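You operate a simulated robot arm through the tools that you are given. There is no shell and no other tool. Be economical: measure what you need, move in short steps, check, and stop when the job is done.

Carry out the task below with a simulated robot arm. There is one attempt and no reset: what you move stays moved.

JOB
Find the bruised apple on the rollers and throw it in the pail.
Fine: roll the three round with the knob; shut the lid again; the sound two stay on the rollers. Other fruit stays put. At the grading table.

Only the result counts: the job must be done as asked and must still hold three seconds after the hand-in. Knocking over, shifting, dropping, spilling or breaking anything else fails it. A push-on lid holds only when it is set on centred and level and pressed home; a screw cap is set on level and turned clockwise until tight.

ROBOT AND FRAMES
A 7-joint arm with a three-finger gripper, on a carriage that runs on a rail from [-1.023, -0.019] to [1.457, 0.027] (x, y) and turns from -3.63 to 2.182 rad about z. Base frame: it is fixed where the carriage stands at the start and does not move with it; the origin is on the floor, on the carriage's upright axis, x ahead of it, y to its left, z up. Units: m, rad, N and s.
With the tool pointing down near the work surface it reaches from about 0.1 to 0.62 m from the robot's upright axis, wherever it stands. Its first joint turns from -2.007 to 2.007 rad. Places, roughly: apple (6x7x6 cm) [0.1, 0.9, 0.6]; apple (7x7x6 cm) [0.1, 1.2, 0.6]; apple crate [0.2, 1.1, 0.6]; pail lid [1, -0.5, 0.5]. Payload 2.69 kg.
Tool frame: the origin (TCP) lies between the finger pads and is the grasp point; the fingertips stand 0.03 m ahead of it; z points along the fingers, y is the line along which they close. The gripper opens to 0.128 m. The gripper's body begins 0.117 m behind the TCP.
Orientation is that of the tool frame in the base frame, as [roll, pitch, yaw] about the fixed x, y, z axes, in that order (R = Rz(yaw) Ry(pitch) Rx(roll)). With the fingers straight down and closing along the base's y, the tool's x points along the base's -x, its y along +y and its z along -z.

CONTROLS
- The arm moves only by the tool play_rows. Its argument "commands" is a list of rows, each an object (a shift or turn left out is 0, a gripper value left out holds the last) with "jaw": the opening, from 0 (shut) to 1 (fully open); "dp": the shift along the tool's x, y, z in m, a list of three; "angular": the turn, a rotation vector about the tool's x, y, z in rad, a list of three. In form: [{"jaw": jaw, "dp": [x, y, z], "angular": [wx, wy, wz]}, ...]. A call has 1 to 12 rows; each row shifts and turns the commanded pose from where the row before left it, along the tool's axes as they then stand. Each row takes 0.2 s and may step no farther than 0.05 m and 0.15 rad from the row before; otherwise, or with a gripper value out of range, the whole call is refused. Where a pose cannot be reached the arm comes as near as it can. A force on the tool above 40 N (or 10 N above the force at the start of the call, whichever is more), or a blocked arm, ends the call early, and 0.2 s more pass. The fingers move at their own pace and stop on an object; they squeeze with about 43 N. The grip force told is the motor's: it shows also when the fingers shut on nothing. Time passes only in rows, and 0.2 s behind the last, so rows that do not move let the fingers close. The reply holds the time, the measured pose of the TCP, the force on the tool along the base axes, the opening and the grip force, in the units named above and with some noise, with the torque about the TCP (base axes, N m) and any sound that the robot's microphone picked up.
- Cameras (640 x 400 px; columns grow to the right, rows downward): "scene" is now at [-0.0255, 0.0997, 1.6586]; the picture's right is [-0.89, -0.45, 0.00], its down [-0.34, 0.68, -0.65] and it looks along [0.29, -0.58, -0.76] (base axes); focal length 254 px, centre (320, 200). "wrist" rides on the gripper at [0.058, 0.054, -0.131] in the tool frame; the picture's right is [-0.68, 0.74, 0.00], its down [-0.62, -0.57, -0.55] and it looks along [-0.40, -0.37, 0.84] (tool axes); focal length 234 px, centre (320, 200). There is no depth. A picture from a camera that has moved, and an enlarged one, comes with that camera's place and axes in the base frame and with its lens.
- snapshot(camera): a new picture of that camera. It takes no simulated time.
- raise_lower(by): slides the trunk up (or, below 0, down) by that many m; the arm and the scene camera ride with it, the base frame stays. It gives what a move gives, with no picture.
- base_move(legs): drives the robot by 1 to 6 legs, each [ahead, left, turn to the left] in m, m and rad, along the robot's own axes; the way and the turn of a leg run together, so that a leg with both is an arc; at most 1.5 m and 3.142 rad a leg. The arm and the cameras ride along, it lands a little off, and it stops where it bumps. It keeps to its track: a leg is cut to what the track allows. It gives what a move gives.
- turn_head(pan, tilt): turns the head with the scene camera to pan (to the left, within 2.705 rad either way) and tilt (down, from -0.506 to 1.204), counted from straight ahead of the robot. It gives what a move gives.
- inspect(camera, box): a new picture of the part [left, top, right, bottom] of that camera's present view, enlarged. It takes no simulated time.
- job_done(): hands the job in; it is judged then, once.

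Go step by step. Nothing tells you exact positions but the pictures and the camera data: compare them with the known pose of the tool, close in by small moves and look again before you grip or let go. The budget is 120 turns and 82 pictures, counting those below and the enlarged ones. Unless the task says otherwise, let go and move clear before handing in, and close with one line.

The tools are called after "Call:" as name(argument=value, ...) on one line, values as JSON. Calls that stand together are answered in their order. play_rows: Moves the arm, as the interface text tells. Its arguments: {"type":"object","properties":{"commands":{"type":"array","items":{"type":"object","properties":{"jaw":{"type":"number"},"dp":{"type":"array","items":{"type":"number"}},"angular":{"type":"array","items":{"type":"number"}}}}}},"required":["commands"]} The other tools are called the same way: raise_lower (by) slides the trunk up or down; base_move (legs) drives the base; turn_head (pan, tilt) turns the head that bears the scene camera; snapshot (camera) takes a picture; inspect (camera, box) takes an enlarged picture of a part of a camera's view; job_done () hands the job in.

At the start:

```text
t: 0.0
ee_pos: [0.2848, -0.3213, 1.0901]
tool_rot: [-3.14, 0.001, 3.141]
ft_force: [-0.8, 0.1, -0.4]
ft_torque: [-0.03, 0.0, 0.04]
finger_gap: 0.1279
finger_force: 0.1
trunk travel left (down, up): [-0.825, 0.165]
robot x, y, heading: [-0.0012, 0.0009, 0.003]
head pan, tilt: [-1.101, 0.867]
```

scene: 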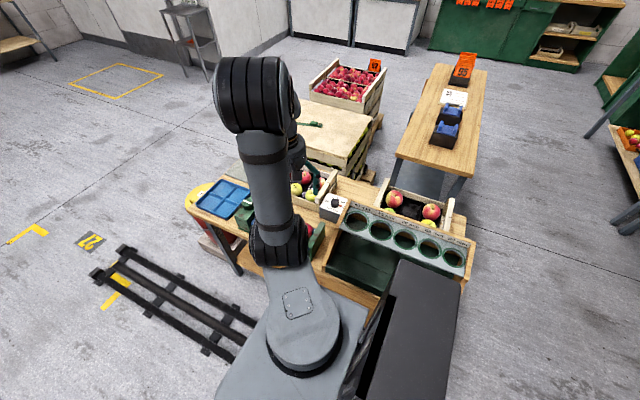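
wrist: 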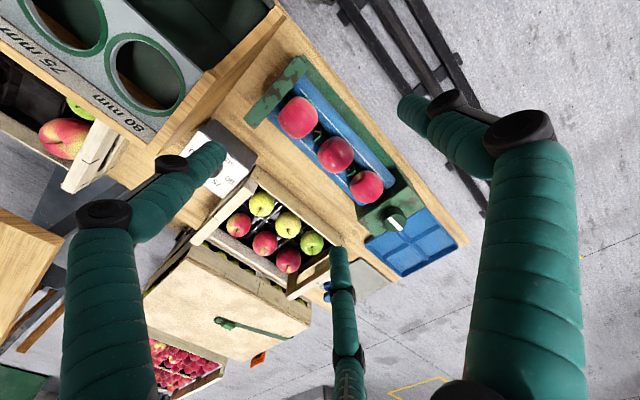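

I see three apples on a blue roller cradle in front of the arm, with a knob at one end. I'll look closer at the rollers and turn the head to find the pail.

Call:
inspect(camera="wrist", box=[230, 50, 480, 290])

Call:
turn_head(pan=-0.5, tilt=0.8)

Call:
snapshot(camera="scene")

```text
1.67 times, centred on (355, 170) of wrist
camera zoom: at [0.227, -0.2682, 1.2233], right [0.68, 0.74, 0.0], down [0.62, -0.57, 0.55], along [0.4, -0.37, -0.84], focal length 390 px, centre (262, 250)
```

zoom: 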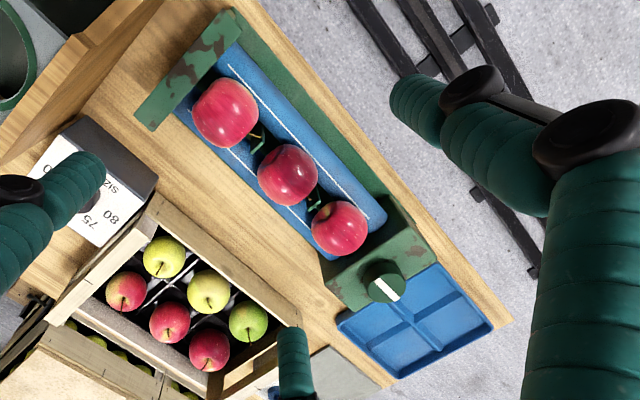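

```text
t: 1.0
ee_pos: [0.2846, -0.322, 1.0913]
tool_rot: [-3.14, -0.001, 3.141]
ft_force: [-0.4, -1.5, -0.4]
ft_torque: [0.01, 0.0, 0.0]
finger_gap: 0.1277
finger_force: 0.0
trunk travel left (down, up): [-0.825, 0.165]
robot x, y, heading: [0.0012, -0.0029, 0.003]
head pan, tilt: [-0.499, 0.799]
```

```text
78 pictures are left
camera scene: at [0.0103, 0.1299, 1.6639], right [-0.48, -0.88, 0.0], down [-0.63, 0.34, -0.7], along [0.61, -0.33, -0.72], focal length 254 px, centre (320, 200)
```

scene: 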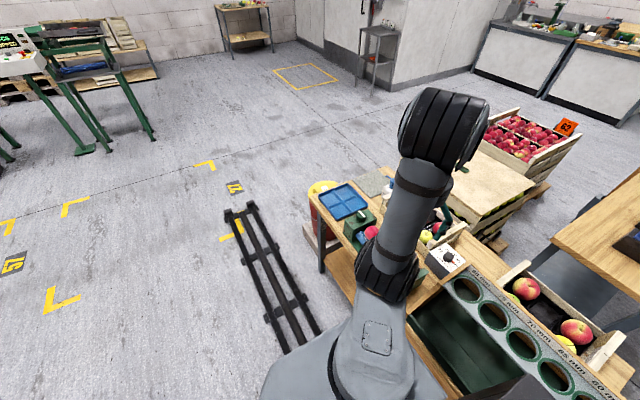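

The pail (yellow lid) stands past the blue tray near [1.05, -0.46]. I'll drive ahead and look at it and the rollers.

Call:
base_move(legs=[[0.45, 0, 0]])

Call:
turn_head(pan=-0.9, tilt=1.0)

Call:
snapshot(camera="scene")

Call:
snapshot(camera="wrist")

```text
t: 3.7
ee_pos: [0.737, -0.3088, 1.092]
tool_rot: [3.141, 0.0, -3.125]
ft_force: [0.3, -0.4, 0.8]
ft_torque: [-0.02, 0.02, -0.01]
finger_gap: 0.128
finger_force: 0.1
trunk travel left (down, up): [-0.825, 0.165]
robot x, y, heading: [0.4474, 0.0086, 0.019]
head pan, tilt: [-0.499, 0.799]
```

```text
t: 4.6
ee_pos: [0.7374, -0.3091, 1.0922]
tool_rot: [-3.14, 0.002, -3.125]
ft_force: [0.9, -0.1, 0.1]
ft_torque: [0.02, 0.0, 0.03]
finger_gap: 0.1281
finger_force: 0.0
trunk travel left (down, up): [-0.825, 0.165]
robot x, y, heading: [0.4467, 0.0043, 0.012]
head pan, tilt: [-0.901, 1.0]
```

```text
77 pictures are left
camera scene: at [0.4276, 0.1222, 1.6488], right [-0.77, -0.63, 0.0], down [-0.53, 0.65, -0.54], along [0.34, -0.42, -0.84], focal length 254 px, centre (320, 200)
```

scene: 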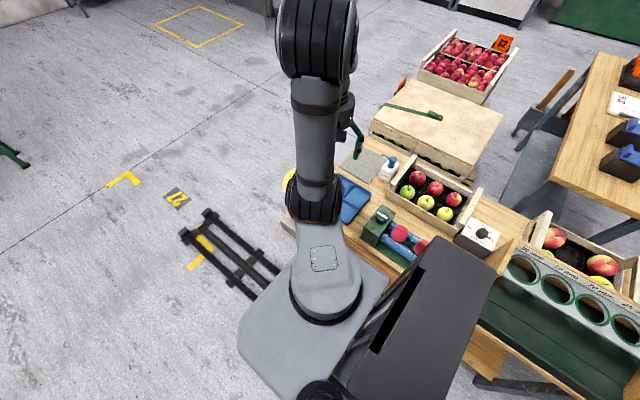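

```text
76 pictures are left
camera wrist: at [0.6775, -0.2563, 1.2233], right [0.67, 0.75, 0.0], down [0.62, -0.56, 0.55], along [0.41, -0.36, -0.84], focal length 234 px, centre (320, 200)
```

wrist: 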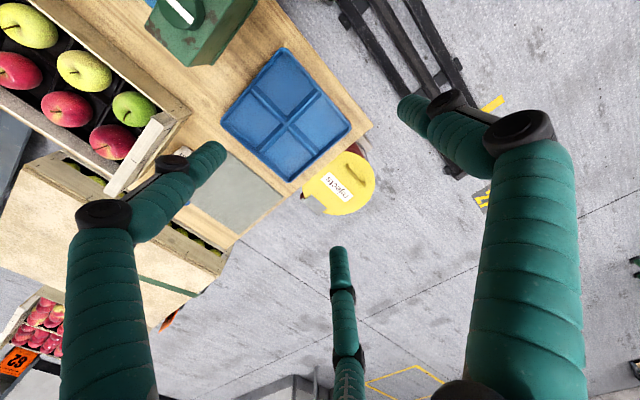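

The lid is marked "rejects". I'll look at it enlarged.

Call:
inspect(camera="wrist", box=[280, 120, 400, 230])

Call:
base_move(legs=[[0.45, 0, 0], [0, 0, -0.9]])

Call:
snapshot(camera="wrist")

Call:
snapshot(camera="scene")

```text
3.64 times, centred on (340, 175) of wrist
camera zoom: at [0.6775, -0.2563, 1.2233], right [0.67, 0.75, 0.0], down [0.62, -0.56, 0.55], along [0.41, -0.36, -0.84], focal length 852 px, centre (247, 291)
```

zoom: 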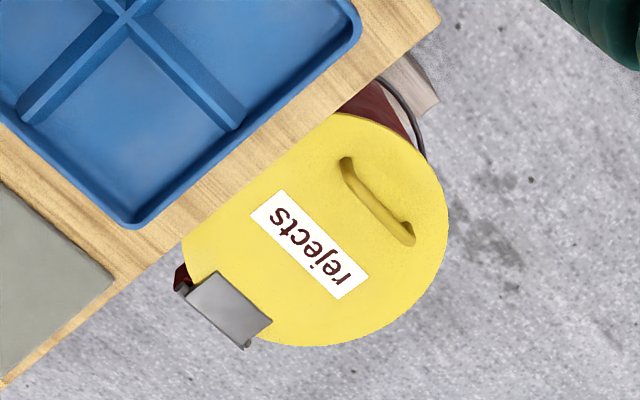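

```text
t: 9.6
ee_pos: [0.8252, -0.4082, 1.0913]
tool_rot: [3.14, -0.001, 2.255]
ft_force: [-0.4, -0.1, 0.7]
ft_torque: [0.01, 0.04, 0.0]
finger_gap: 0.1279
finger_force: 0.1
trunk travel left (down, up): [-0.825, 0.165]
robot x, y, heading: [0.8938, 0.016, -0.883]
head pan, tilt: [-0.901, 1.0]
```

```text
74 pictures are left
camera wrist: at [0.8296, -0.3282, 1.2233], right [1.0, -0.06, 0.0], down [-0.05, -0.83, 0.55], along [-0.03, -0.55, -0.84], focal length 234 px, centre (320, 200)
```

wrist: 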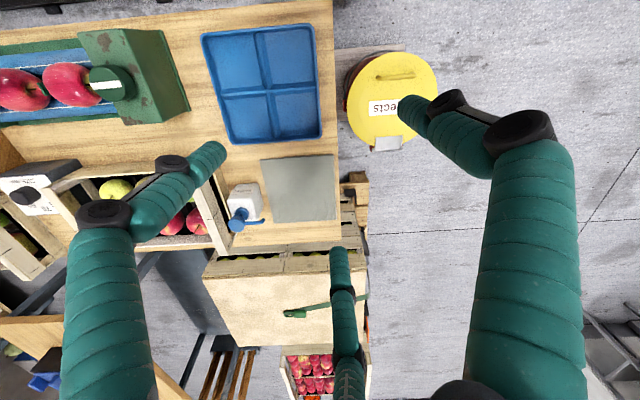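

```text
73 pictures are left
camera scene: at [0.9714, 0.1018, 1.6488], right [-0.98, 0.21, 0.0], down [0.18, 0.82, -0.54], along [-0.12, -0.53, -0.84], focal length 254 px, centre (320, 200)
```

scene: 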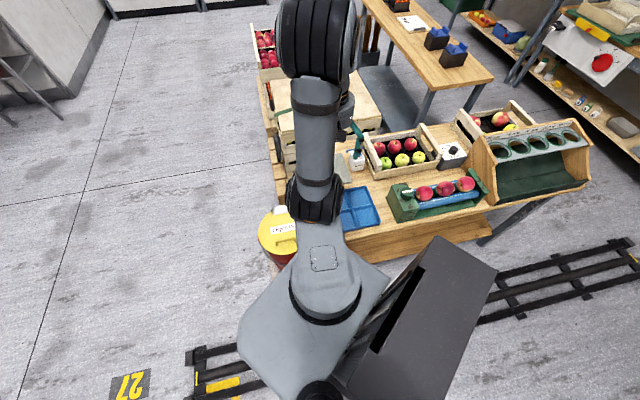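

Lid: hinged on its far (−y) side, handle near y≈−0.41, centred about (1.026, −0.469, 0.494). Rollers work out at y≈−0.355, apples x≈0.27/0.355/0.44, knob (0.53, −0.355, 0.86). I'll drive there facing the table.

Call:
base_move(legs=[[0, 0, -0.688], [0, -0.4, 0]])

Call:
turn_head(pan=0.0, tilt=1.0)

Call:
play_rows(commands=[{"dp": [0, 0.05, 0]}, {"dp": [0, 0.05, 0]}, {"dp": [0, 0.05, 0]}, {"dp": [0, 0.05, 0]}, {"dp": [0, 0, 0]}])

Call:
snapshot(camera="wrist")

Call:
snapshot(camera="scene")

```text
t: 13.9
ee_pos: [0.1786, -0.2733, 1.0902]
tool_rot: [-3.141, 0.001, 1.561]
ft_force: [-0.4, 0.7, 0.1]
ft_torque: [-0.01, -0.04, 0.0]
finger_gap: 0.1279
finger_force: 0.2
trunk travel left (down, up): [-0.825, 0.165]
robot x, y, heading: [0.5072, 0.0062, -1.578]
head pan, tilt: [-0.901, 1.0]
```

```text
t: 15.2
ee_pos: [0.1797, -0.2733, 1.0917]
tool_rot: [-3.141, -0.002, 1.564]
ft_force: [-0.2, 0.4, -0.7]
ft_torque: [-0.01, 0.02, 0.01]
finger_gap: 0.1282
finger_force: 0.1
trunk travel left (down, up): [-0.825, 0.165]
robot x, y, heading: [0.5064, 0.0088, -1.58]
head pan, tilt: [0.0, 1.0]
```

```text
t: 16.4
ee_pos: [0.3763, -0.2771, 1.0924]
tool_rot: [3.139, -0.002, 1.563]
ft_force: [0.4, -0.3, 0.0]
ft_torque: [0.05, -0.07, 0.02]
finger_gap: 0.128
finger_force: 0.1
trunk travel left (down, up): [-0.825, 0.165]
robot x, y, heading: [0.5036, 0.0071, -1.579]
head pan, tilt: [0.0, 1.0]
```

```text
72 pictures are left
camera wrist: at [0.4307, -0.2192, 1.2239], right [0.73, -0.68, 0.0], down [-0.57, -0.61, 0.55], along [-0.37, -0.4, -0.84], focal length 234 px, centre (320, 200)
```

wrist: 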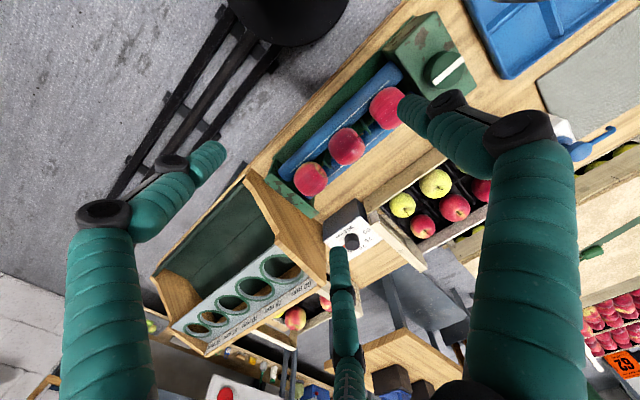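

```text
71 pictures are left
camera scene: at [0.6688, -0.0032, 1.6491], right [-1.0, 0.01, 0.0], down [0.01, 0.84, -0.54], along [0.0, -0.54, -0.84], focal length 254 px, centre (320, 200)
```

scene: 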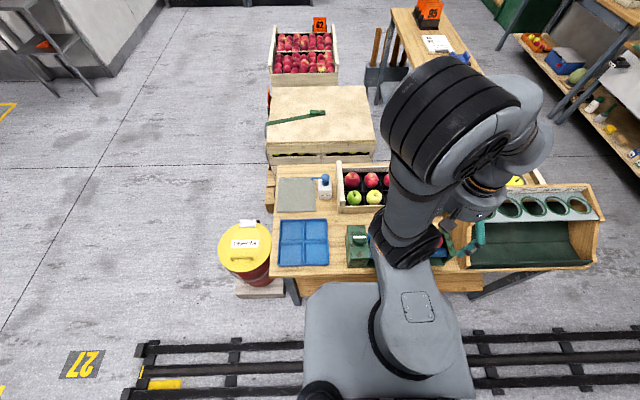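

Call:
inspect(camera="wrist", box=[270, 40, 480, 220])

Call:
play_rows(commands=[{"dp": [0, 0.04, 0.04]}, {"dp": [0, 0.02, 0.04]}, {"dp": [0, 0, 0.03]}, {"dp": [0, 0, 0]}])

Call:
snapshot(camera="wrist")

```text
2.22 times, centred on (375, 130) of wrist
camera zoom: at [0.4307, -0.2192, 1.2239], right [0.73, -0.68, 0.0], down [-0.57, -0.61, 0.55], along [-0.37, -0.4, -0.84], focal length 520 px, centre (198, 356)
```

zoom: 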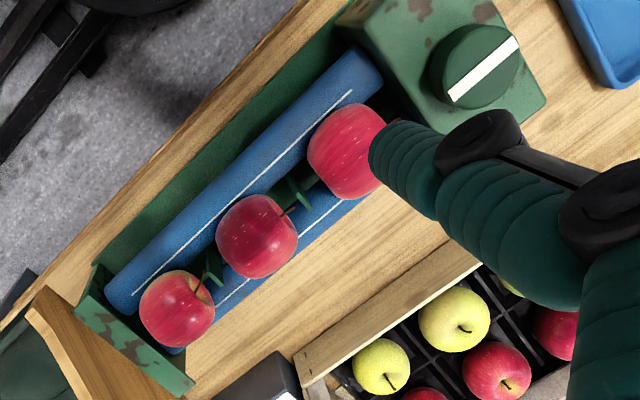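

```text
refused: row 1 steps farther than a row can; nothing moved
```

```text
69 pictures are left
camera wrist: at [0.4307, -0.2192, 1.2239], right [0.73, -0.68, 0.0], down [-0.57, -0.61, 0.55], along [-0.37, -0.4, -0.84], focal length 234 px, centre (320, 200)
```

wrist: 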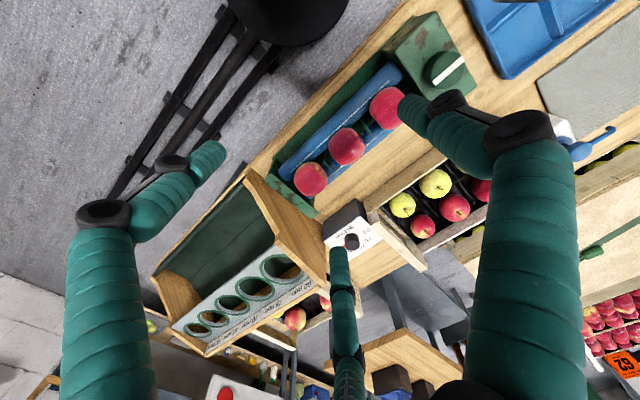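

The visible sides all look sound. Next I go above the knob, with the jaws part-open.

Call:
play_rows(commands=[{"jaw": 0.6, "dp": [-0.02, 0.04, 0]}, {"dp": [-0.02, 0.04, 0]}, {"dp": [-0.02, 0.04, 0]}, {"dp": [-0.018, 0.035, 0]}, {"dp": [0, 0, 0.05]}, {"dp": [0, 0, 0.05]}, {"dp": [0, 0, 0.03]}, {"dp": [0, 0, 0]}])

Call:
snapshot(camera="wrist")

Call:
snapshot(camera="scene")

```text
t: 18.1
ee_pos: [0.5346, -0.3533, 0.9606]
tool_rot: [-3.141, 0.0, 1.562]
ft_force: [0.2, 1.0, 0.2]
ft_torque: [-0.04, 0.04, 0.0]
finger_gap: 0.0766
finger_force: 0.1
trunk travel left (down, up): [-0.825, 0.165]
robot x, y, heading: [0.5044, 0.0118, -1.577]
head pan, tilt: [0.0, 1.0]
```

```text
68 pictures are left
camera wrist: at [0.5895, -0.2947, 1.0921], right [0.73, -0.68, 0.0], down [-0.57, -0.61, 0.55], along [-0.37, -0.4, -0.84], focal length 234 px, centre (320, 200)
```

wrist: 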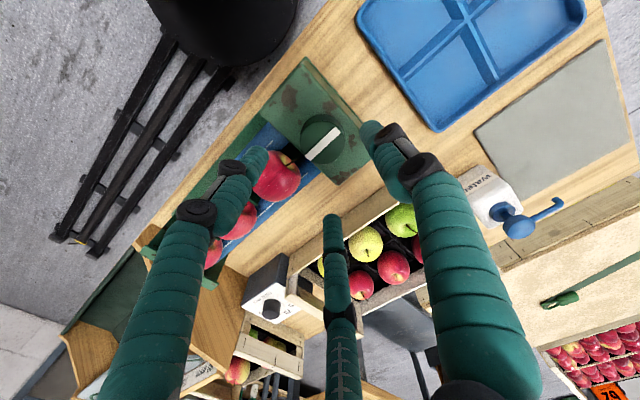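

```text
67 pictures are left
camera scene: at [0.6719, -0.0008, 1.6488], right [-1.0, 0.01, 0.0], down [0.01, 0.84, -0.54], along [0.0, -0.54, -0.84], focal length 254 px, centre (320, 200)
```

scene: 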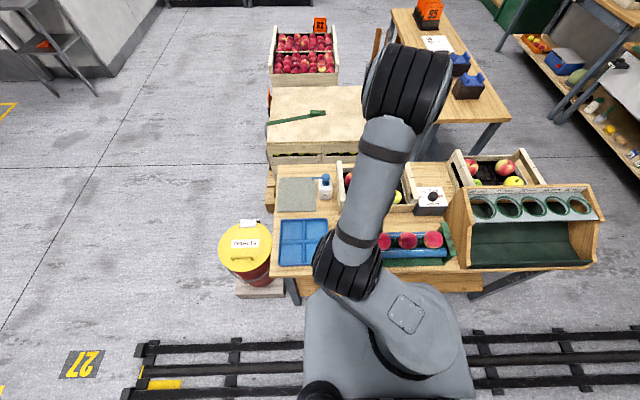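

The hand shows three fingers spaced 120° around; its present orientation clears the apples. I'll lower onto the knob and close.

Call:
play_rows(commands=[{"dp": [0, 0, 0.04]}, {"dp": [0, 0, 0.03]}, {"dp": [0, 0, 0]}])

Call:
snapshot(camera="wrist")

Call:
inspect(camera="scene", box=[340, 200, 480, 290])

```text
t: 18.9
ee_pos: [0.5341, -0.3543, 0.8901]
tool_rot: [-3.141, 0.0, 1.562]
ft_force: [-0.4, -0.4, -0.4]
ft_torque: [0.05, -0.01, 0.03]
finger_gap: 0.0768
finger_force: 0.1
trunk travel left (down, up): [-0.825, 0.165]
robot x, y, heading: [0.5038, 0.0114, -1.582]
head pan, tilt: [0.0, 1.0]
```

```text
66 pictures are left
camera wrist: at [0.5894, -0.2962, 1.0232], right [0.73, -0.68, 0.0], down [-0.57, -0.61, 0.55], along [-0.37, -0.4, -0.84], focal length 234 px, centre (320, 200)
```

wrist: 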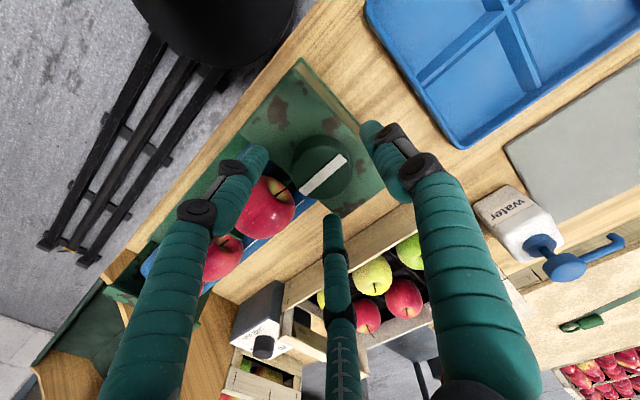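

```text
4.44 times, centred on (410, 245) of scene
camera zoom: at [0.6717, -0.0014, 1.6488], right [-1.0, 0.01, 0.0], down [0.01, 0.84, -0.54], along [0.0, -0.54, -0.84], focal length 1129 px, centre (-80, 0)
```

zoom: 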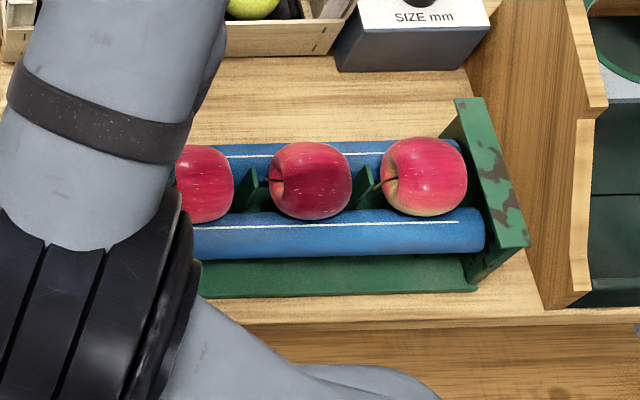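

Call:
play_rows(commands=[{"dp": [0, 0, 0.01]}, {"dp": [0, 0, 0.01]}, {"dp": [0, 0, 0]}])

Call:
inspect(camera="wrist", box=[200, 80, 440, 280])

```text
t: 19.8
ee_pos: [0.5345, -0.3534, 0.8716]
tool_rot: [-3.138, 0.0, 1.562]
ft_force: [0.0, -0.5, 0.0]
ft_torque: [0.0, -0.02, -0.06]
finger_gap: 0.0769
finger_force: 0.1
trunk travel left (down, up): [-0.825, 0.165]
robot x, y, heading: [0.5041, 0.0093, -1.58]
head pan, tilt: [0.0, 1.0]
```

```text
2.00 times, centred on (320, 180) of wrist
camera zoom: at [0.5887, -0.2958, 1.003], right [0.73, -0.68, 0.0], down [-0.57, -0.61, 0.55], along [-0.37, -0.4, -0.84], focal length 468 px, centre (320, 240)
```

zoom: 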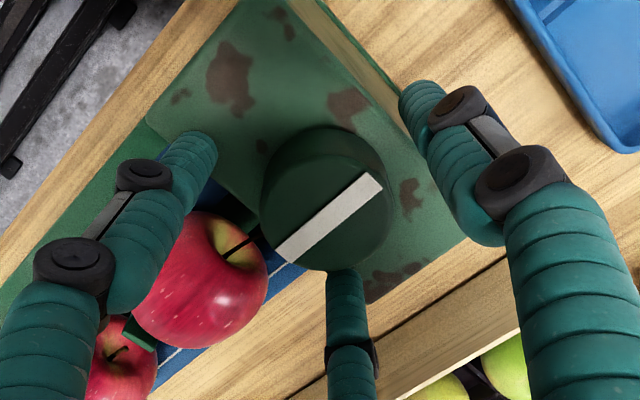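

Call:
play_rows(commands=[{"dp": [0, 0, 0.006]}, {"jaw": 0.3}, {"jaw": 0.2}, {"jaw": 0.2}, {}, {}, {}])

Call:
inspect(camera="wrist", box=[200, 80, 440, 280])

```text
t: 20.7
ee_pos: [0.531, -0.3498, 0.8661]
tool_rot: [3.139, -0.001, 1.554]
ft_force: [-17.6, 14.5, 52.2]
ft_torque: [1.26, 1.74, 0.76]
finger_gap: 0.0588
finger_force: 17.0
trunk travel left (down, up): [-0.825, 0.165]
robot x, y, heading: [0.5057, 0.0106, -1.58]
head pan, tilt: [0.0, 1.0]
stopped in row 4: the force on the tool passed its limit at 45 N (the readings are from after the stop); the commanded pose is now the measured one
```

```text
2.00 times, centred on (320, 180) of wrist
camera zoom: at [0.5862, -0.292, 0.9998], right [0.72, -0.69, 0.0], down [-0.58, -0.61, 0.55], along [-0.38, -0.4, -0.84], focal length 468 px, centre (320, 240)
```

zoom: 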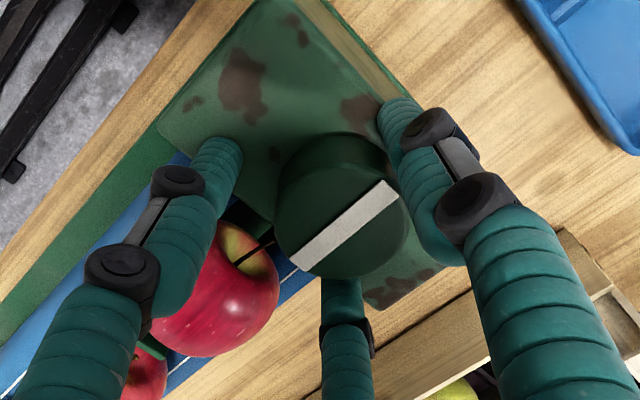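

The tips pressed on the box top while closing. I'll back up 1 cm and close again.

Call:
play_rows(commands=[{"jaw": 0.5, "dp": [0, 0, -0.01]}, {"dp": [-0.002, 0.003, -0.003]}, {}])

Call:
play_rows(commands=[{"jaw": 0.4}, {"jaw": 0.3}, {"jaw": 0.25}, {}, {}, {}])

Call:
inspect(camera="wrist", box=[200, 80, 440, 280])

```text
t: 21.5
ee_pos: [0.5355, -0.3553, 0.8781]
tool_rot: [3.141, -0.003, 1.558]
ft_force: [0.3, 0.1, 1.0]
ft_torque: [0.03, 0.0, -0.03]
finger_gap: 0.0641
finger_force: 0.0
trunk travel left (down, up): [-0.825, 0.165]
robot x, y, heading: [0.5005, 0.0085, -1.58]
head pan, tilt: [0.0, 1.0]
```

```text
t: 22.9
ee_pos: [0.5363, -0.3545, 0.8792]
tool_rot: [-3.14, -0.004, 1.559]
ft_force: [2.7, -0.9, 0.1]
ft_torque: [0.08, -0.14, -0.01]
finger_gap: 0.0444
finger_force: 45.3
trunk travel left (down, up): [-0.825, 0.165]
robot x, y, heading: [0.5037, 0.0089, -1.578]
head pan, tilt: [0.0, 1.0]
```

```text
2.00 times, centred on (320, 180) of wrist
camera zoom: at [0.5907, -0.2976, 1.0107], right [0.73, -0.69, 0.0], down [-0.57, -0.61, 0.55], along [-0.38, -0.4, -0.84], focal length 468 px, centre (320, 240)
```

zoom: 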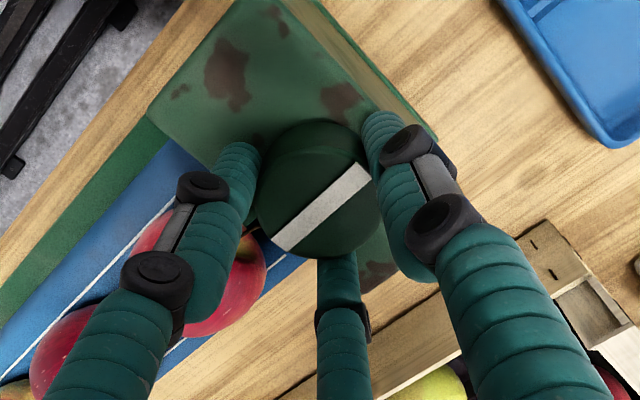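

Knob is gripped. Now turn it counter-clockwise by about 0.9 rad and look at the apples.

Call:
play_rows(commands=[{"angular": [0, 0, -0.15]}, {"angular": [0, 0, -0.15]}, {"angular": [0, 0, -0.15]}, {"angular": [0, 0, -0.15]}, {"angular": [0, 0, -0.15]}, {"angular": [0, 0, -0.15]}, {}])

Call:
inspect(camera="scene", box=[340, 200, 480, 290])

Call:
snapshot(camera="wrist")

```text
t: 24.5
ee_pos: [0.5364, -0.3557, 0.8779]
tool_rot: [3.141, 0.0, 2.461]
ft_force: [-3.8, -0.2, -4.3]
ft_torque: [-0.32, 0.26, 0.01]
finger_gap: 0.0444
finger_force: 45.2
trunk travel left (down, up): [-0.825, 0.165]
robot x, y, heading: [0.5036, 0.0066, -1.579]
head pan, tilt: [0.0, 1.0]
```

```text
4.44 times, centred on (410, 245) of scene
camera zoom: at [0.6708, -0.002, 1.6487], right [-1.0, 0.01, 0.0], down [0.01, 0.84, -0.54], along [0.0, -0.54, -0.84], focal length 1129 px, centre (-80, 0)
```

zoom: 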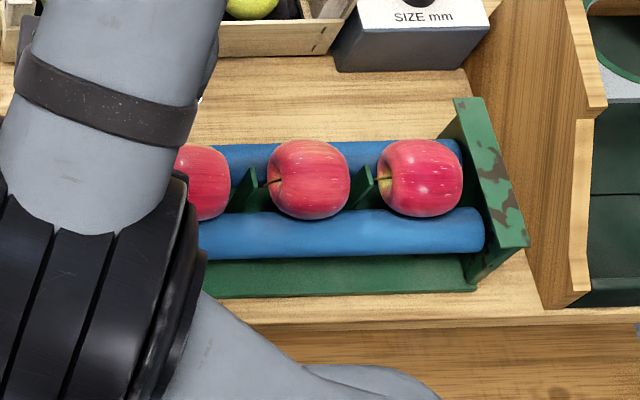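

```text
60 pictures are left
camera wrist: at [0.5248, -0.2766, 1.0107], right [0.99, 0.15, 0.0], down [0.12, -0.83, 0.55], along [0.08, -0.54, -0.84], focal length 234 px, centre (320, 200)
```

wrist: 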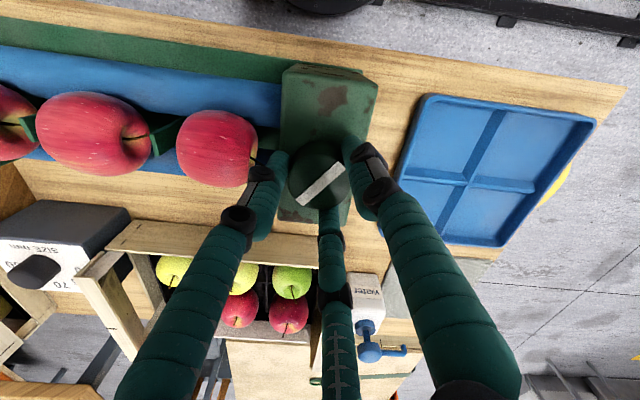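

Turning the knob rolls the apples. I keep turning.

Call:
play_rows(commands=[{"angular": [0, 0, -0.15]}, {"angular": [0, 0, -0.15]}, {"angular": [0, 0, -0.15]}, {"angular": [0, 0, -0.15]}, {}])

Call:
snapshot(camera="wrist")

Call:
inspect(camera="scene", box=[340, 200, 480, 290])

Call:
play_rows(commands=[{"angular": [0, 0, -0.15]}, {"angular": [0, 0, -0.15]}, {"angular": [0, 0, -0.15]}, {"angular": [0, 0, -0.15]}, {}])

Call:
snapshot(camera="wrist")

Call:
inspect(camera="scene", box=[340, 200, 480, 290])

```text
t: 25.7
ee_pos: [0.5368, -0.3547, 0.8785]
tool_rot: [-3.14, 0.0, 3.061]
ft_force: [-2.3, -2.3, 12.4]
ft_torque: [0.62, -0.02, 0.0]
finger_gap: 0.0447
finger_force: 45.1
trunk travel left (down, up): [-0.825, 0.165]
robot x, y, heading: [0.5037, 0.0103, -1.579]
head pan, tilt: [0.0, 1.0]
```

```text
59 pictures are left
camera wrist: at [0.4824, -0.2967, 1.0106], right [0.73, 0.68, 0.0], down [0.57, -0.61, 0.55], along [0.37, -0.4, -0.84], focal length 234 px, centre (320, 200)
```

wrist: 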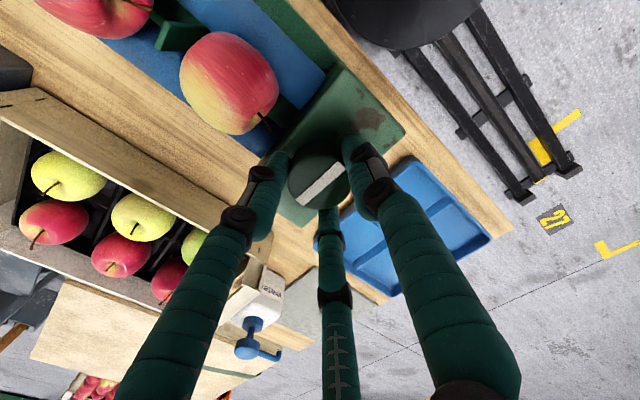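

```text
4.44 times, centred on (410, 245) of scene
camera zoom: at [0.6707, -0.0014, 1.649], right [-1.0, 0.01, 0.0], down [0.01, 0.84, -0.54], along [0.0, -0.54, -0.84], focal length 1129 px, centre (-80, 0)
```

zoom: 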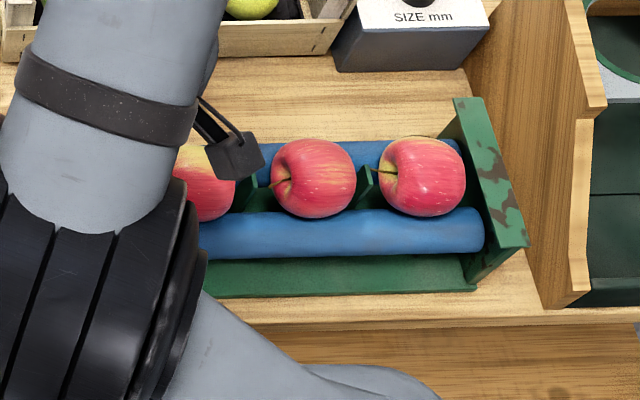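

```text
t: 26.9
ee_pos: [0.5356, -0.3538, 0.8788]
tool_rot: [-3.141, 0.001, -2.622]
ft_force: [4.2, -4.7, 13.3]
ft_torque: [-0.7, -0.05, 0.03]
finger_gap: 0.0445
finger_force: 45.1
trunk travel left (down, up): [-0.825, 0.165]
robot x, y, heading: [0.5018, 0.0111, -1.579]
head pan, tilt: [0.0, 1.0]
```

```text
57 pictures are left
camera wrist: at [0.459, -0.3373, 1.0106], right [0.22, 0.97, 0.0], down [0.82, -0.19, 0.55], along [0.53, -0.12, -0.84], focal length 234 px, centre (320, 200)
```

wrist: 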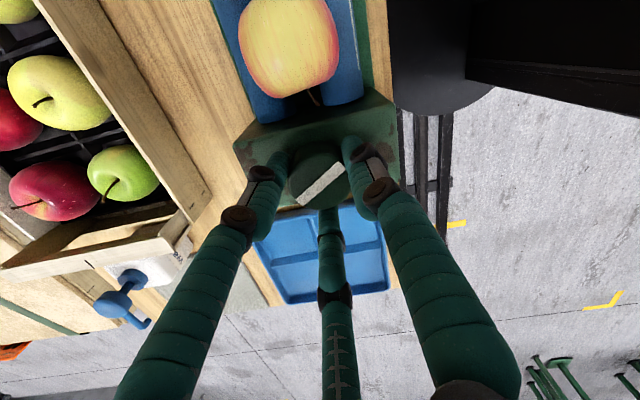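

```text
4.44 times, centred on (410, 245) of scene
camera zoom: at [0.672, -0.0013, 1.6487], right [-1.0, 0.01, 0.0], down [0.01, 0.84, -0.54], along [-0.01, -0.54, -0.84], focal length 1129 px, centre (-80, 0)
```

zoom: 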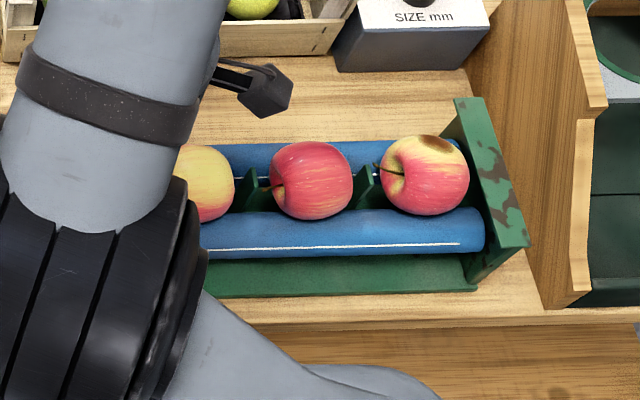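

A brown patch is appearing on the −x end apple. I turn further to confirm and see the others.

Call:
play_rows(commands=[{"angular": [0, 0, -0.15]}, {"angular": [0, 0, -0.15]}, {"angular": [0, 0, -0.15]}, {"angular": [0, 0, -0.15]}, {}])

Call:
snapshot(camera="wrist")

Call:
inspect(camera="scene", box=[340, 200, 480, 290])

```text
t: 27.9
ee_pos: [0.5364, -0.3549, 0.8787]
tool_rot: [-3.135, 0.004, -2.071]
ft_force: [-11.0, 3.9, 11.8]
ft_torque: [-0.75, 0.88, -0.06]
finger_gap: 0.0448
finger_force: 45.2
trunk travel left (down, up): [-0.825, 0.165]
robot x, y, heading: [0.5015, 0.0077, -1.585]
head pan, tilt: [0.0, 1.0]
stopped in row 5: the force on the tool passed its limit at 51 N (the readings are from after the stop); the commanded pose is now the measured one
```

```text
55 pictures are left
camera wrist: at [0.4598, -0.3807, 1.0095], right [-0.32, 0.95, 0.0], down [0.79, 0.27, 0.56], along [0.53, 0.18, -0.83], focal length 234 px, centre (320, 200)
```

wrist: 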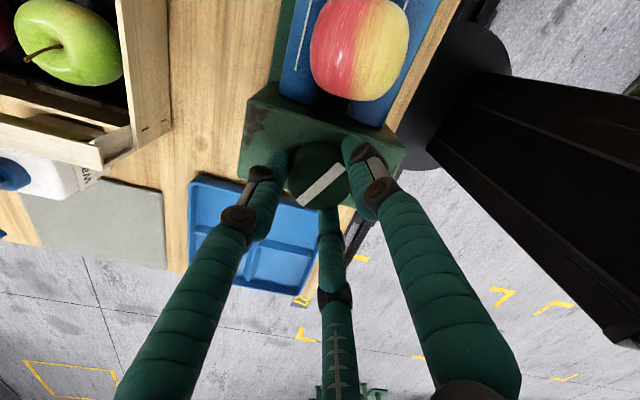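

```text
4.44 times, centred on (410, 245) of scene
camera zoom: at [0.6713, -0.001, 1.6486], right [-1.0, 0.01, 0.0], down [0.01, 0.84, -0.54], along [-0.01, -0.54, -0.84], focal length 1129 px, centre (-80, 0)
```

zoom: 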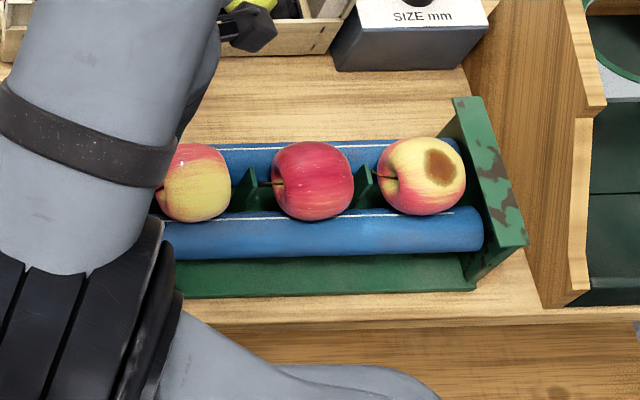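

The −x end apple has a distinct brown bruise; the others look sound. I release the knob, rise, and turn the hand back.

Call:
play_rows(commands=[{"jaw": 0.45}, {"jaw": 0.5}, {}, {"dp": [0, 0, -0.03]}, {"dp": [0, 0, -0.05]}, {"dp": [0, 0, -0.05]}, {"dp": [0, 0, -0.05]}])

Call:
play_rows(commands=[{"jaw": 1, "angular": [0, 0, 0.15]}, {"angular": [0, 0, 0.15]}, {"angular": [0, 0, 0.15]}, {"angular": [0, 0, 0.15]}, {"angular": [0, 0, 0.15]}, {"angular": [0, 0, 0.15]}, {"angular": [0, 0, 0.15]}, {}])

Call:
base_move(legs=[[0, 0.4, 0]])

Call:
snapshot(camera="scene")

Call:
snapshot(camera="wrist")

```text
t: 29.5
ee_pos: [0.5467, -0.3686, 1.0542]
tool_rot: [-3.137, 0.011, -2.07]
ft_force: [0.0, 0.1, 0.0]
ft_torque: [-0.04, 0.0, -0.02]
finger_gap: 0.0641
finger_force: 0.0
out of reach, approached as far as the arm can: row 5, 6
trunk travel left (down, up): [-0.825, 0.165]
robot x, y, heading: [0.5015, 0.0106, -1.579]
head pan, tilt: [0.0, 1.0]
```

```text
t: 31.3
ee_pos: [0.5481, -0.3699, 1.0532]
tool_rot: [3.137, 0.009, -3.117]
ft_force: [0.4, -0.5, -0.4]
ft_torque: [0.0, 0.01, 0.02]
finger_gap: 0.1279
finger_force: 0.1
trunk travel left (down, up): [-0.825, 0.165]
robot x, y, heading: [0.5051, 0.0102, -1.58]
head pan, tilt: [0.0, 1.0]
```

```text
t: 33.8
ee_pos: [0.944, -0.3626, 1.0524]
tool_rot: [3.138, 0.009, -3.117]
ft_force: [0.5, 0.0, 0.4]
ft_torque: [0.0, 0.03, -0.01]
finger_gap: 0.1276
finger_force: 0.1
trunk travel left (down, up): [-0.825, 0.165]
robot x, y, heading: [0.897, 0.0155, -1.588]
head pan, tilt: [0.0, 1.0]
```

```text
53 pictures are left
camera scene: at [1.0667, 0.0052, 1.6487], right [-1.0, 0.01, 0.0], down [0.01, 0.84, -0.54], along [-0.01, -0.54, -0.84], focal length 254 px, centre (320, 200)
```

scene: 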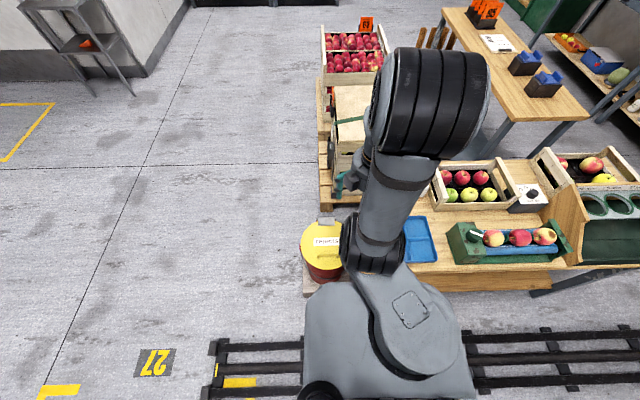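

```text
52 pictures are left
camera wrist: at [0.8834, -0.311, 1.1844], right [0.66, 0.75, 0.01], down [0.62, -0.55, 0.55], along [0.42, -0.36, -0.83], focal length 234 px, centre (320, 200)
```

wrist: 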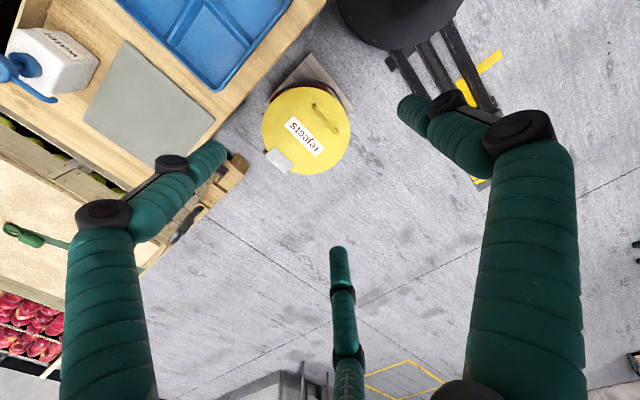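

Call:
inspect(camera="scene", box=[285, 205, 365, 290])

Call:
base_move(legs=[[0, 0.2, 0]])

Call:
raise_lower(by=-0.3)

Call:
snapshot(camera="wrist")

```text
4.71 times, centred on (325, 248) of scene
camera zoom: at [1.0667, 0.0052, 1.6487], right [-1.0, 0.01, 0.0], down [0.01, 0.84, -0.54], along [-0.01, -0.54, -0.84], focal length 1195 px, centre (296, -24)
```

zoom: 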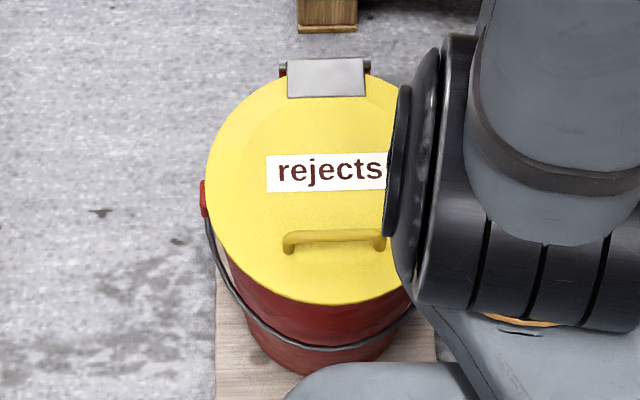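

```text
t: 35.4
ee_pos: [1.139, -0.3586, 1.0519]
tool_rot: [3.136, 0.008, -3.124]
ft_force: [0.4, 0.3, 0.1]
ft_torque: [0.0, 0.04, -0.02]
finger_gap: 0.128
finger_force: 0.1
trunk travel left (down, up): [-0.825, 0.165]
robot x, y, heading: [1.0972, 0.0207, -1.586]
head pan, tilt: [0.0, 1.0]
```

```text
t: 38.4
ee_pos: [1.1377, -0.3597, 0.7529]
tool_rot: [3.134, 0.011, -3.124]
ft_force: [0.3, -0.2, 0.2]
ft_torque: [0.0, -0.05, -0.04]
finger_gap: 0.1281
finger_force: 0.0
trunk travel left (down, up): [-0.525, 0.465]
robot x, y, heading: [1.0949, 0.0212, -1.586]
head pan, tilt: [0.0, 1.0]
```

```text
50 pictures are left
camera wrist: at [1.0789, -0.3071, 0.8844], right [0.66, 0.75, 0.01], down [0.62, -0.56, 0.55], along [0.42, -0.36, -0.83], focal length 234 px, centre (320, 200)
```

wrist: 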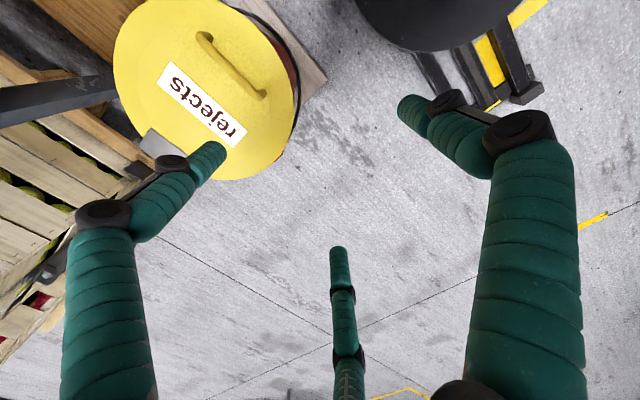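

I need to know the handle's gap. Enlarging it.

Call:
inspect(camera="wrist", box=[100, 0, 310, 180])

Call:
turn_head(pan=-0.15, tilt=1.1)

Call:
snapshot(camera="scene")

```text
2.22 times, centred on (205, 90) of wrist
camera zoom: at [1.0789, -0.3071, 0.8844], right [0.66, 0.75, 0.01], down [0.62, -0.56, 0.55], along [0.42, -0.36, -0.83], focal length 520 px, centre (576, 444)
```

zoom: 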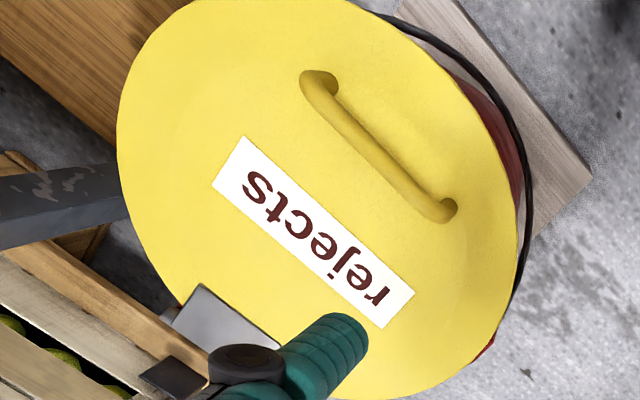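

```text
t: 39.0
ee_pos: [1.1388, -0.3592, 0.751]
tool_rot: [3.135, 0.01, -3.123]
ft_force: [0.0, 0.0, -0.1]
ft_torque: [0.01, -0.01, 0.03]
finger_gap: 0.1284
finger_force: 0.0
trunk travel left (down, up): [-0.525, 0.465]
robot x, y, heading: [1.0938, 0.0196, -1.587]
head pan, tilt: [-0.15, 1.1]
```

```text
48 pictures are left
camera scene: at [1.2542, 0.0156, 1.3422], right [-0.99, 0.16, 0.0], down [0.15, 0.88, -0.45], along [-0.07, -0.45, -0.89], focal length 254 px, centre (320, 200)
```

scene: 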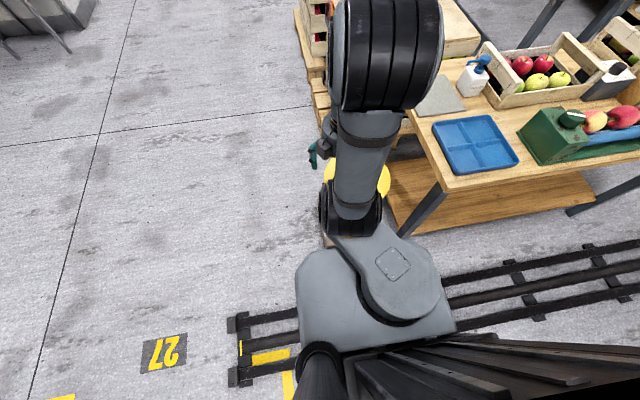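

Bar is roughly 11 cm long along x, 1.8 cm thick. I move over the handle and check alignment.

Call:
play_rows(commands=[{"jaw": 0.6, "dp": [0.04, -0.015, 0]}, {"dp": [0.04, -0.015, 0]}, {"dp": [0.036, -0.02, 0]}, {"dp": [0, 0, 0.05]}, {"dp": [0, 0, 0.05]}, {"dp": [0, 0, 0.04]}, {}])

Call:
snapshot(camera="wrist")

```text
t: 40.6
ee_pos: [1.025, -0.4126, 0.6134]
tool_rot: [3.134, 0.008, -3.122]
ft_force: [0.3, 0.8, 0.2]
ft_torque: [0.0, 0.0, -0.01]
finger_gap: 0.077
finger_force: 0.1
trunk travel left (down, up): [-0.525, 0.465]
robot x, y, heading: [1.093, 0.022, -1.587]
head pan, tilt: [-0.15, 1.1]
```

```text
47 pictures are left
camera wrist: at [0.9655, -0.3621, 0.7457], right [0.66, 0.75, 0.01], down [0.62, -0.56, 0.55], along [0.42, -0.36, -0.84], focal length 234 px, centre (320, 200)
```

wrist: 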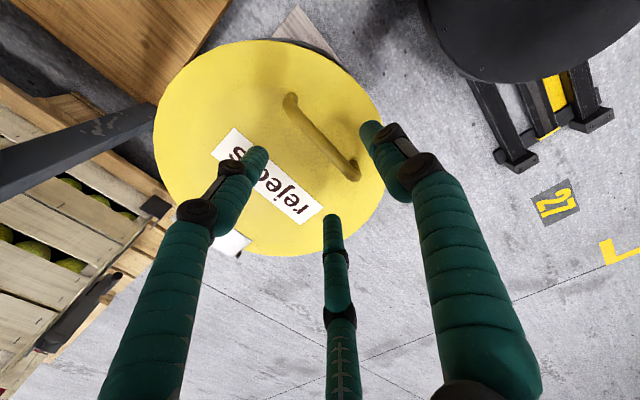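

Aligned with the bar. Lower and grip.

Call:
play_rows(commands=[{"jaw": 0.5, "dp": [0, 0.002, 0.04]}, {"dp": [0, 0, 0.03]}, {"dp": [0, 0, 0.007]}, {"jaw": 0.3}, {"jaw": 0.15}, {"jaw": 0.05}, {}, {}, {}])

Call:
snapshot(camera="wrist")

```text
t: 41.5
ee_pos: [1.0217, -0.4165, 0.5425]
tool_rot: [-3.128, -0.001, -3.119]
ft_force: [9.8, 1.4, 42.6]
ft_torque: [-0.94, -1.16, -0.13]
finger_gap: 0.0697
finger_force: 11.2
trunk travel left (down, up): [-0.525, 0.465]
robot x, y, heading: [1.0948, 0.0187, -1.588]
head pan, tilt: [-0.15, 1.1]
stopped in row 4: the force on the tool passed its limit at 46 N (the readings are from after the stop); the commanded pose is now the measured one
```

```text
46 pictures are left
camera wrist: at [0.9632, -0.3623, 0.6732], right [0.66, 0.75, -0.01], down [0.63, -0.54, 0.55], along [0.41, -0.37, -0.83], focal length 234 px, centre (320, 200)
```

wrist: 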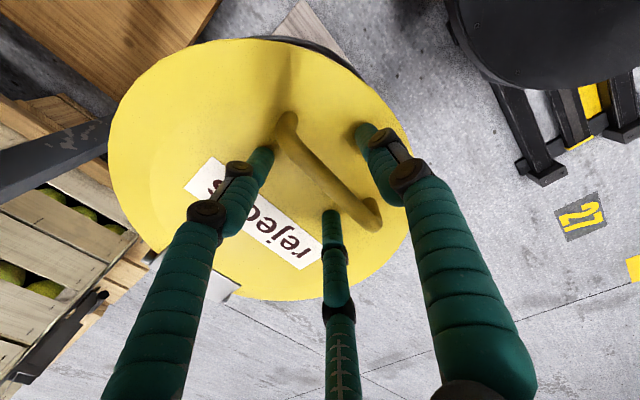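

Tips touched the lid while closing. Raise 1 cm and close slowly.

Call:
play_rows(commands=[{"jaw": 0.55, "dp": [-0.002, 0.005, -0.012]}, {}])

Call:
play_rows(commands=[{"jaw": 0.4}, {"jaw": 0.3}, {"jaw": 0.2}, {"jaw": 0.1}, {"jaw": 0.05}, {}, {}, {}])

Call:
inspect(camera="wrist", box=[200, 80, 440, 280])

```text
t: 42.1
ee_pos: [1.0232, -0.4128, 0.5488]
tool_rot: [-3.132, -0.002, -3.12]
ft_force: [-0.7, -0.1, -1.1]
ft_torque: [0.02, 0.02, 0.01]
finger_gap: 0.0702
finger_force: 0.0
trunk travel left (down, up): [-0.525, 0.465]
robot x, y, heading: [1.0959, 0.0189, -1.589]
head pan, tilt: [-0.15, 1.1]
```

```text
t: 43.9
ee_pos: [1.0245, -0.4111, 0.55]
tool_rot: [-3.136, 0.002, -3.12]
ft_force: [-5.6, 21.2, 4.1]
ft_torque: [0.11, -0.09, 0.0]
finger_gap: 0.0191
finger_force: 44.2
trunk travel left (down, up): [-0.525, 0.465]
robot x, y, heading: [1.0977, 0.0222, -1.587]
head pan, tilt: [-0.15, 1.1]
```

```text
2.00 times, centred on (320, 180) of wrist
camera zoom: at [0.9653, -0.3571, 0.6822], right [0.66, 0.75, 0.0], down [0.63, -0.55, 0.55], along [0.41, -0.37, -0.83], focal length 468 px, centre (320, 240)
```

zoom: 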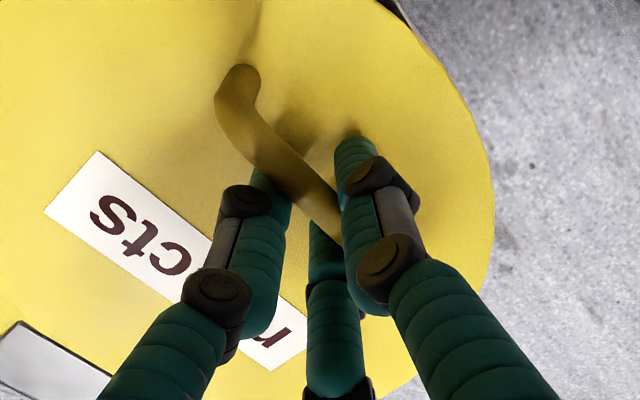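

Bar gripped (1.9 cm gap). I start lifting along the hinge arc, the tool following at half the angle.

Call:
play_rows(commands=[{"dp": [0, -0.003, -0.02]}, {"dp": [0, -0.006, -0.02], "angular": [-0.1, 0, 0]}, {"dp": [0, -0.0129, -0.0391], "angular": [-0.1, 0, 0]}, {}])

Call:
snapshot(camera="wrist")

```text
t: 44.9
ee_pos: [1.0259, -0.4425, 0.6269]
tool_rot: [2.961, -0.007, -3.115]
ft_force: [1.1, -23.5, -15.8]
ft_torque: [-0.26, 1.13, -0.15]
finger_gap: 0.0187
finger_force: 43.9
trunk travel left (down, up): [-0.525, 0.465]
robot x, y, heading: [1.0915, 0.0231, -1.587]
head pan, tilt: [-0.15, 1.1]
```

```text
44 pictures are left
camera wrist: at [0.9671, -0.4162, 0.7671], right [0.66, 0.74, 0.13], down [0.64, -0.64, 0.43], along [0.4, -0.2, -0.89], focal length 234 px, centre (320, 200)
```

wrist: 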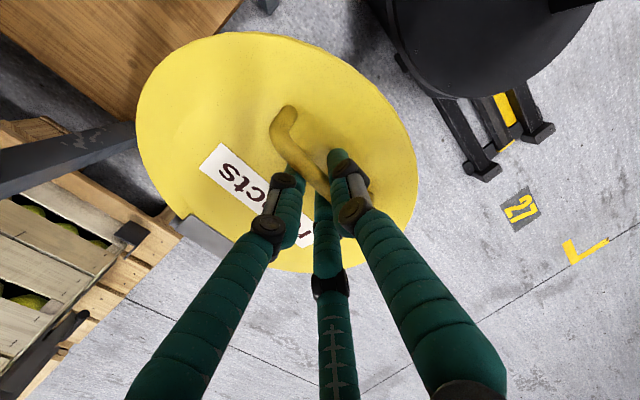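

Lid is lifting; the load pulls toward the hinge, so I bias a little more that way.

Call:
play_rows(commands=[{"dp": [0, -0.021, -0.0365], "angular": [-0.1, 0, 0]}, {"dp": [0, -0.0225, -0.0345], "angular": [-0.1, 0, 0]}, {}])

Call:
snapshot(camera="wrist")

```text
t: 45.7
ee_pos: [1.0259, -0.5002, 0.6823]
tool_rot: [2.751, -0.001, -3.113]
ft_force: [14.6, -19.7, -29.9]
ft_torque: [-0.14, 0.44, 0.08]
finger_gap: 0.0188
finger_force: 43.7
trunk travel left (down, up): [-0.525, 0.465]
robot x, y, heading: [1.0958, 0.0219, -1.586]
head pan, tilt: [-0.15, 1.1]
```

```text
43 pictures are left
camera wrist: at [0.9683, -0.5022, 0.8255], right [0.66, 0.7, 0.28], down [0.64, -0.71, 0.29], along [0.4, -0.01, -0.91], focal length 234 px, centre (320, 200)
```

wrist: 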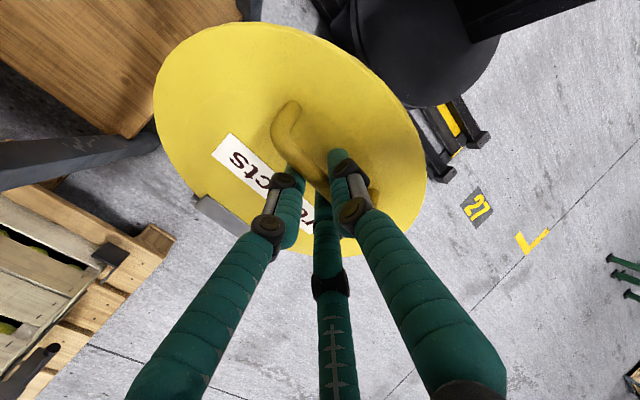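

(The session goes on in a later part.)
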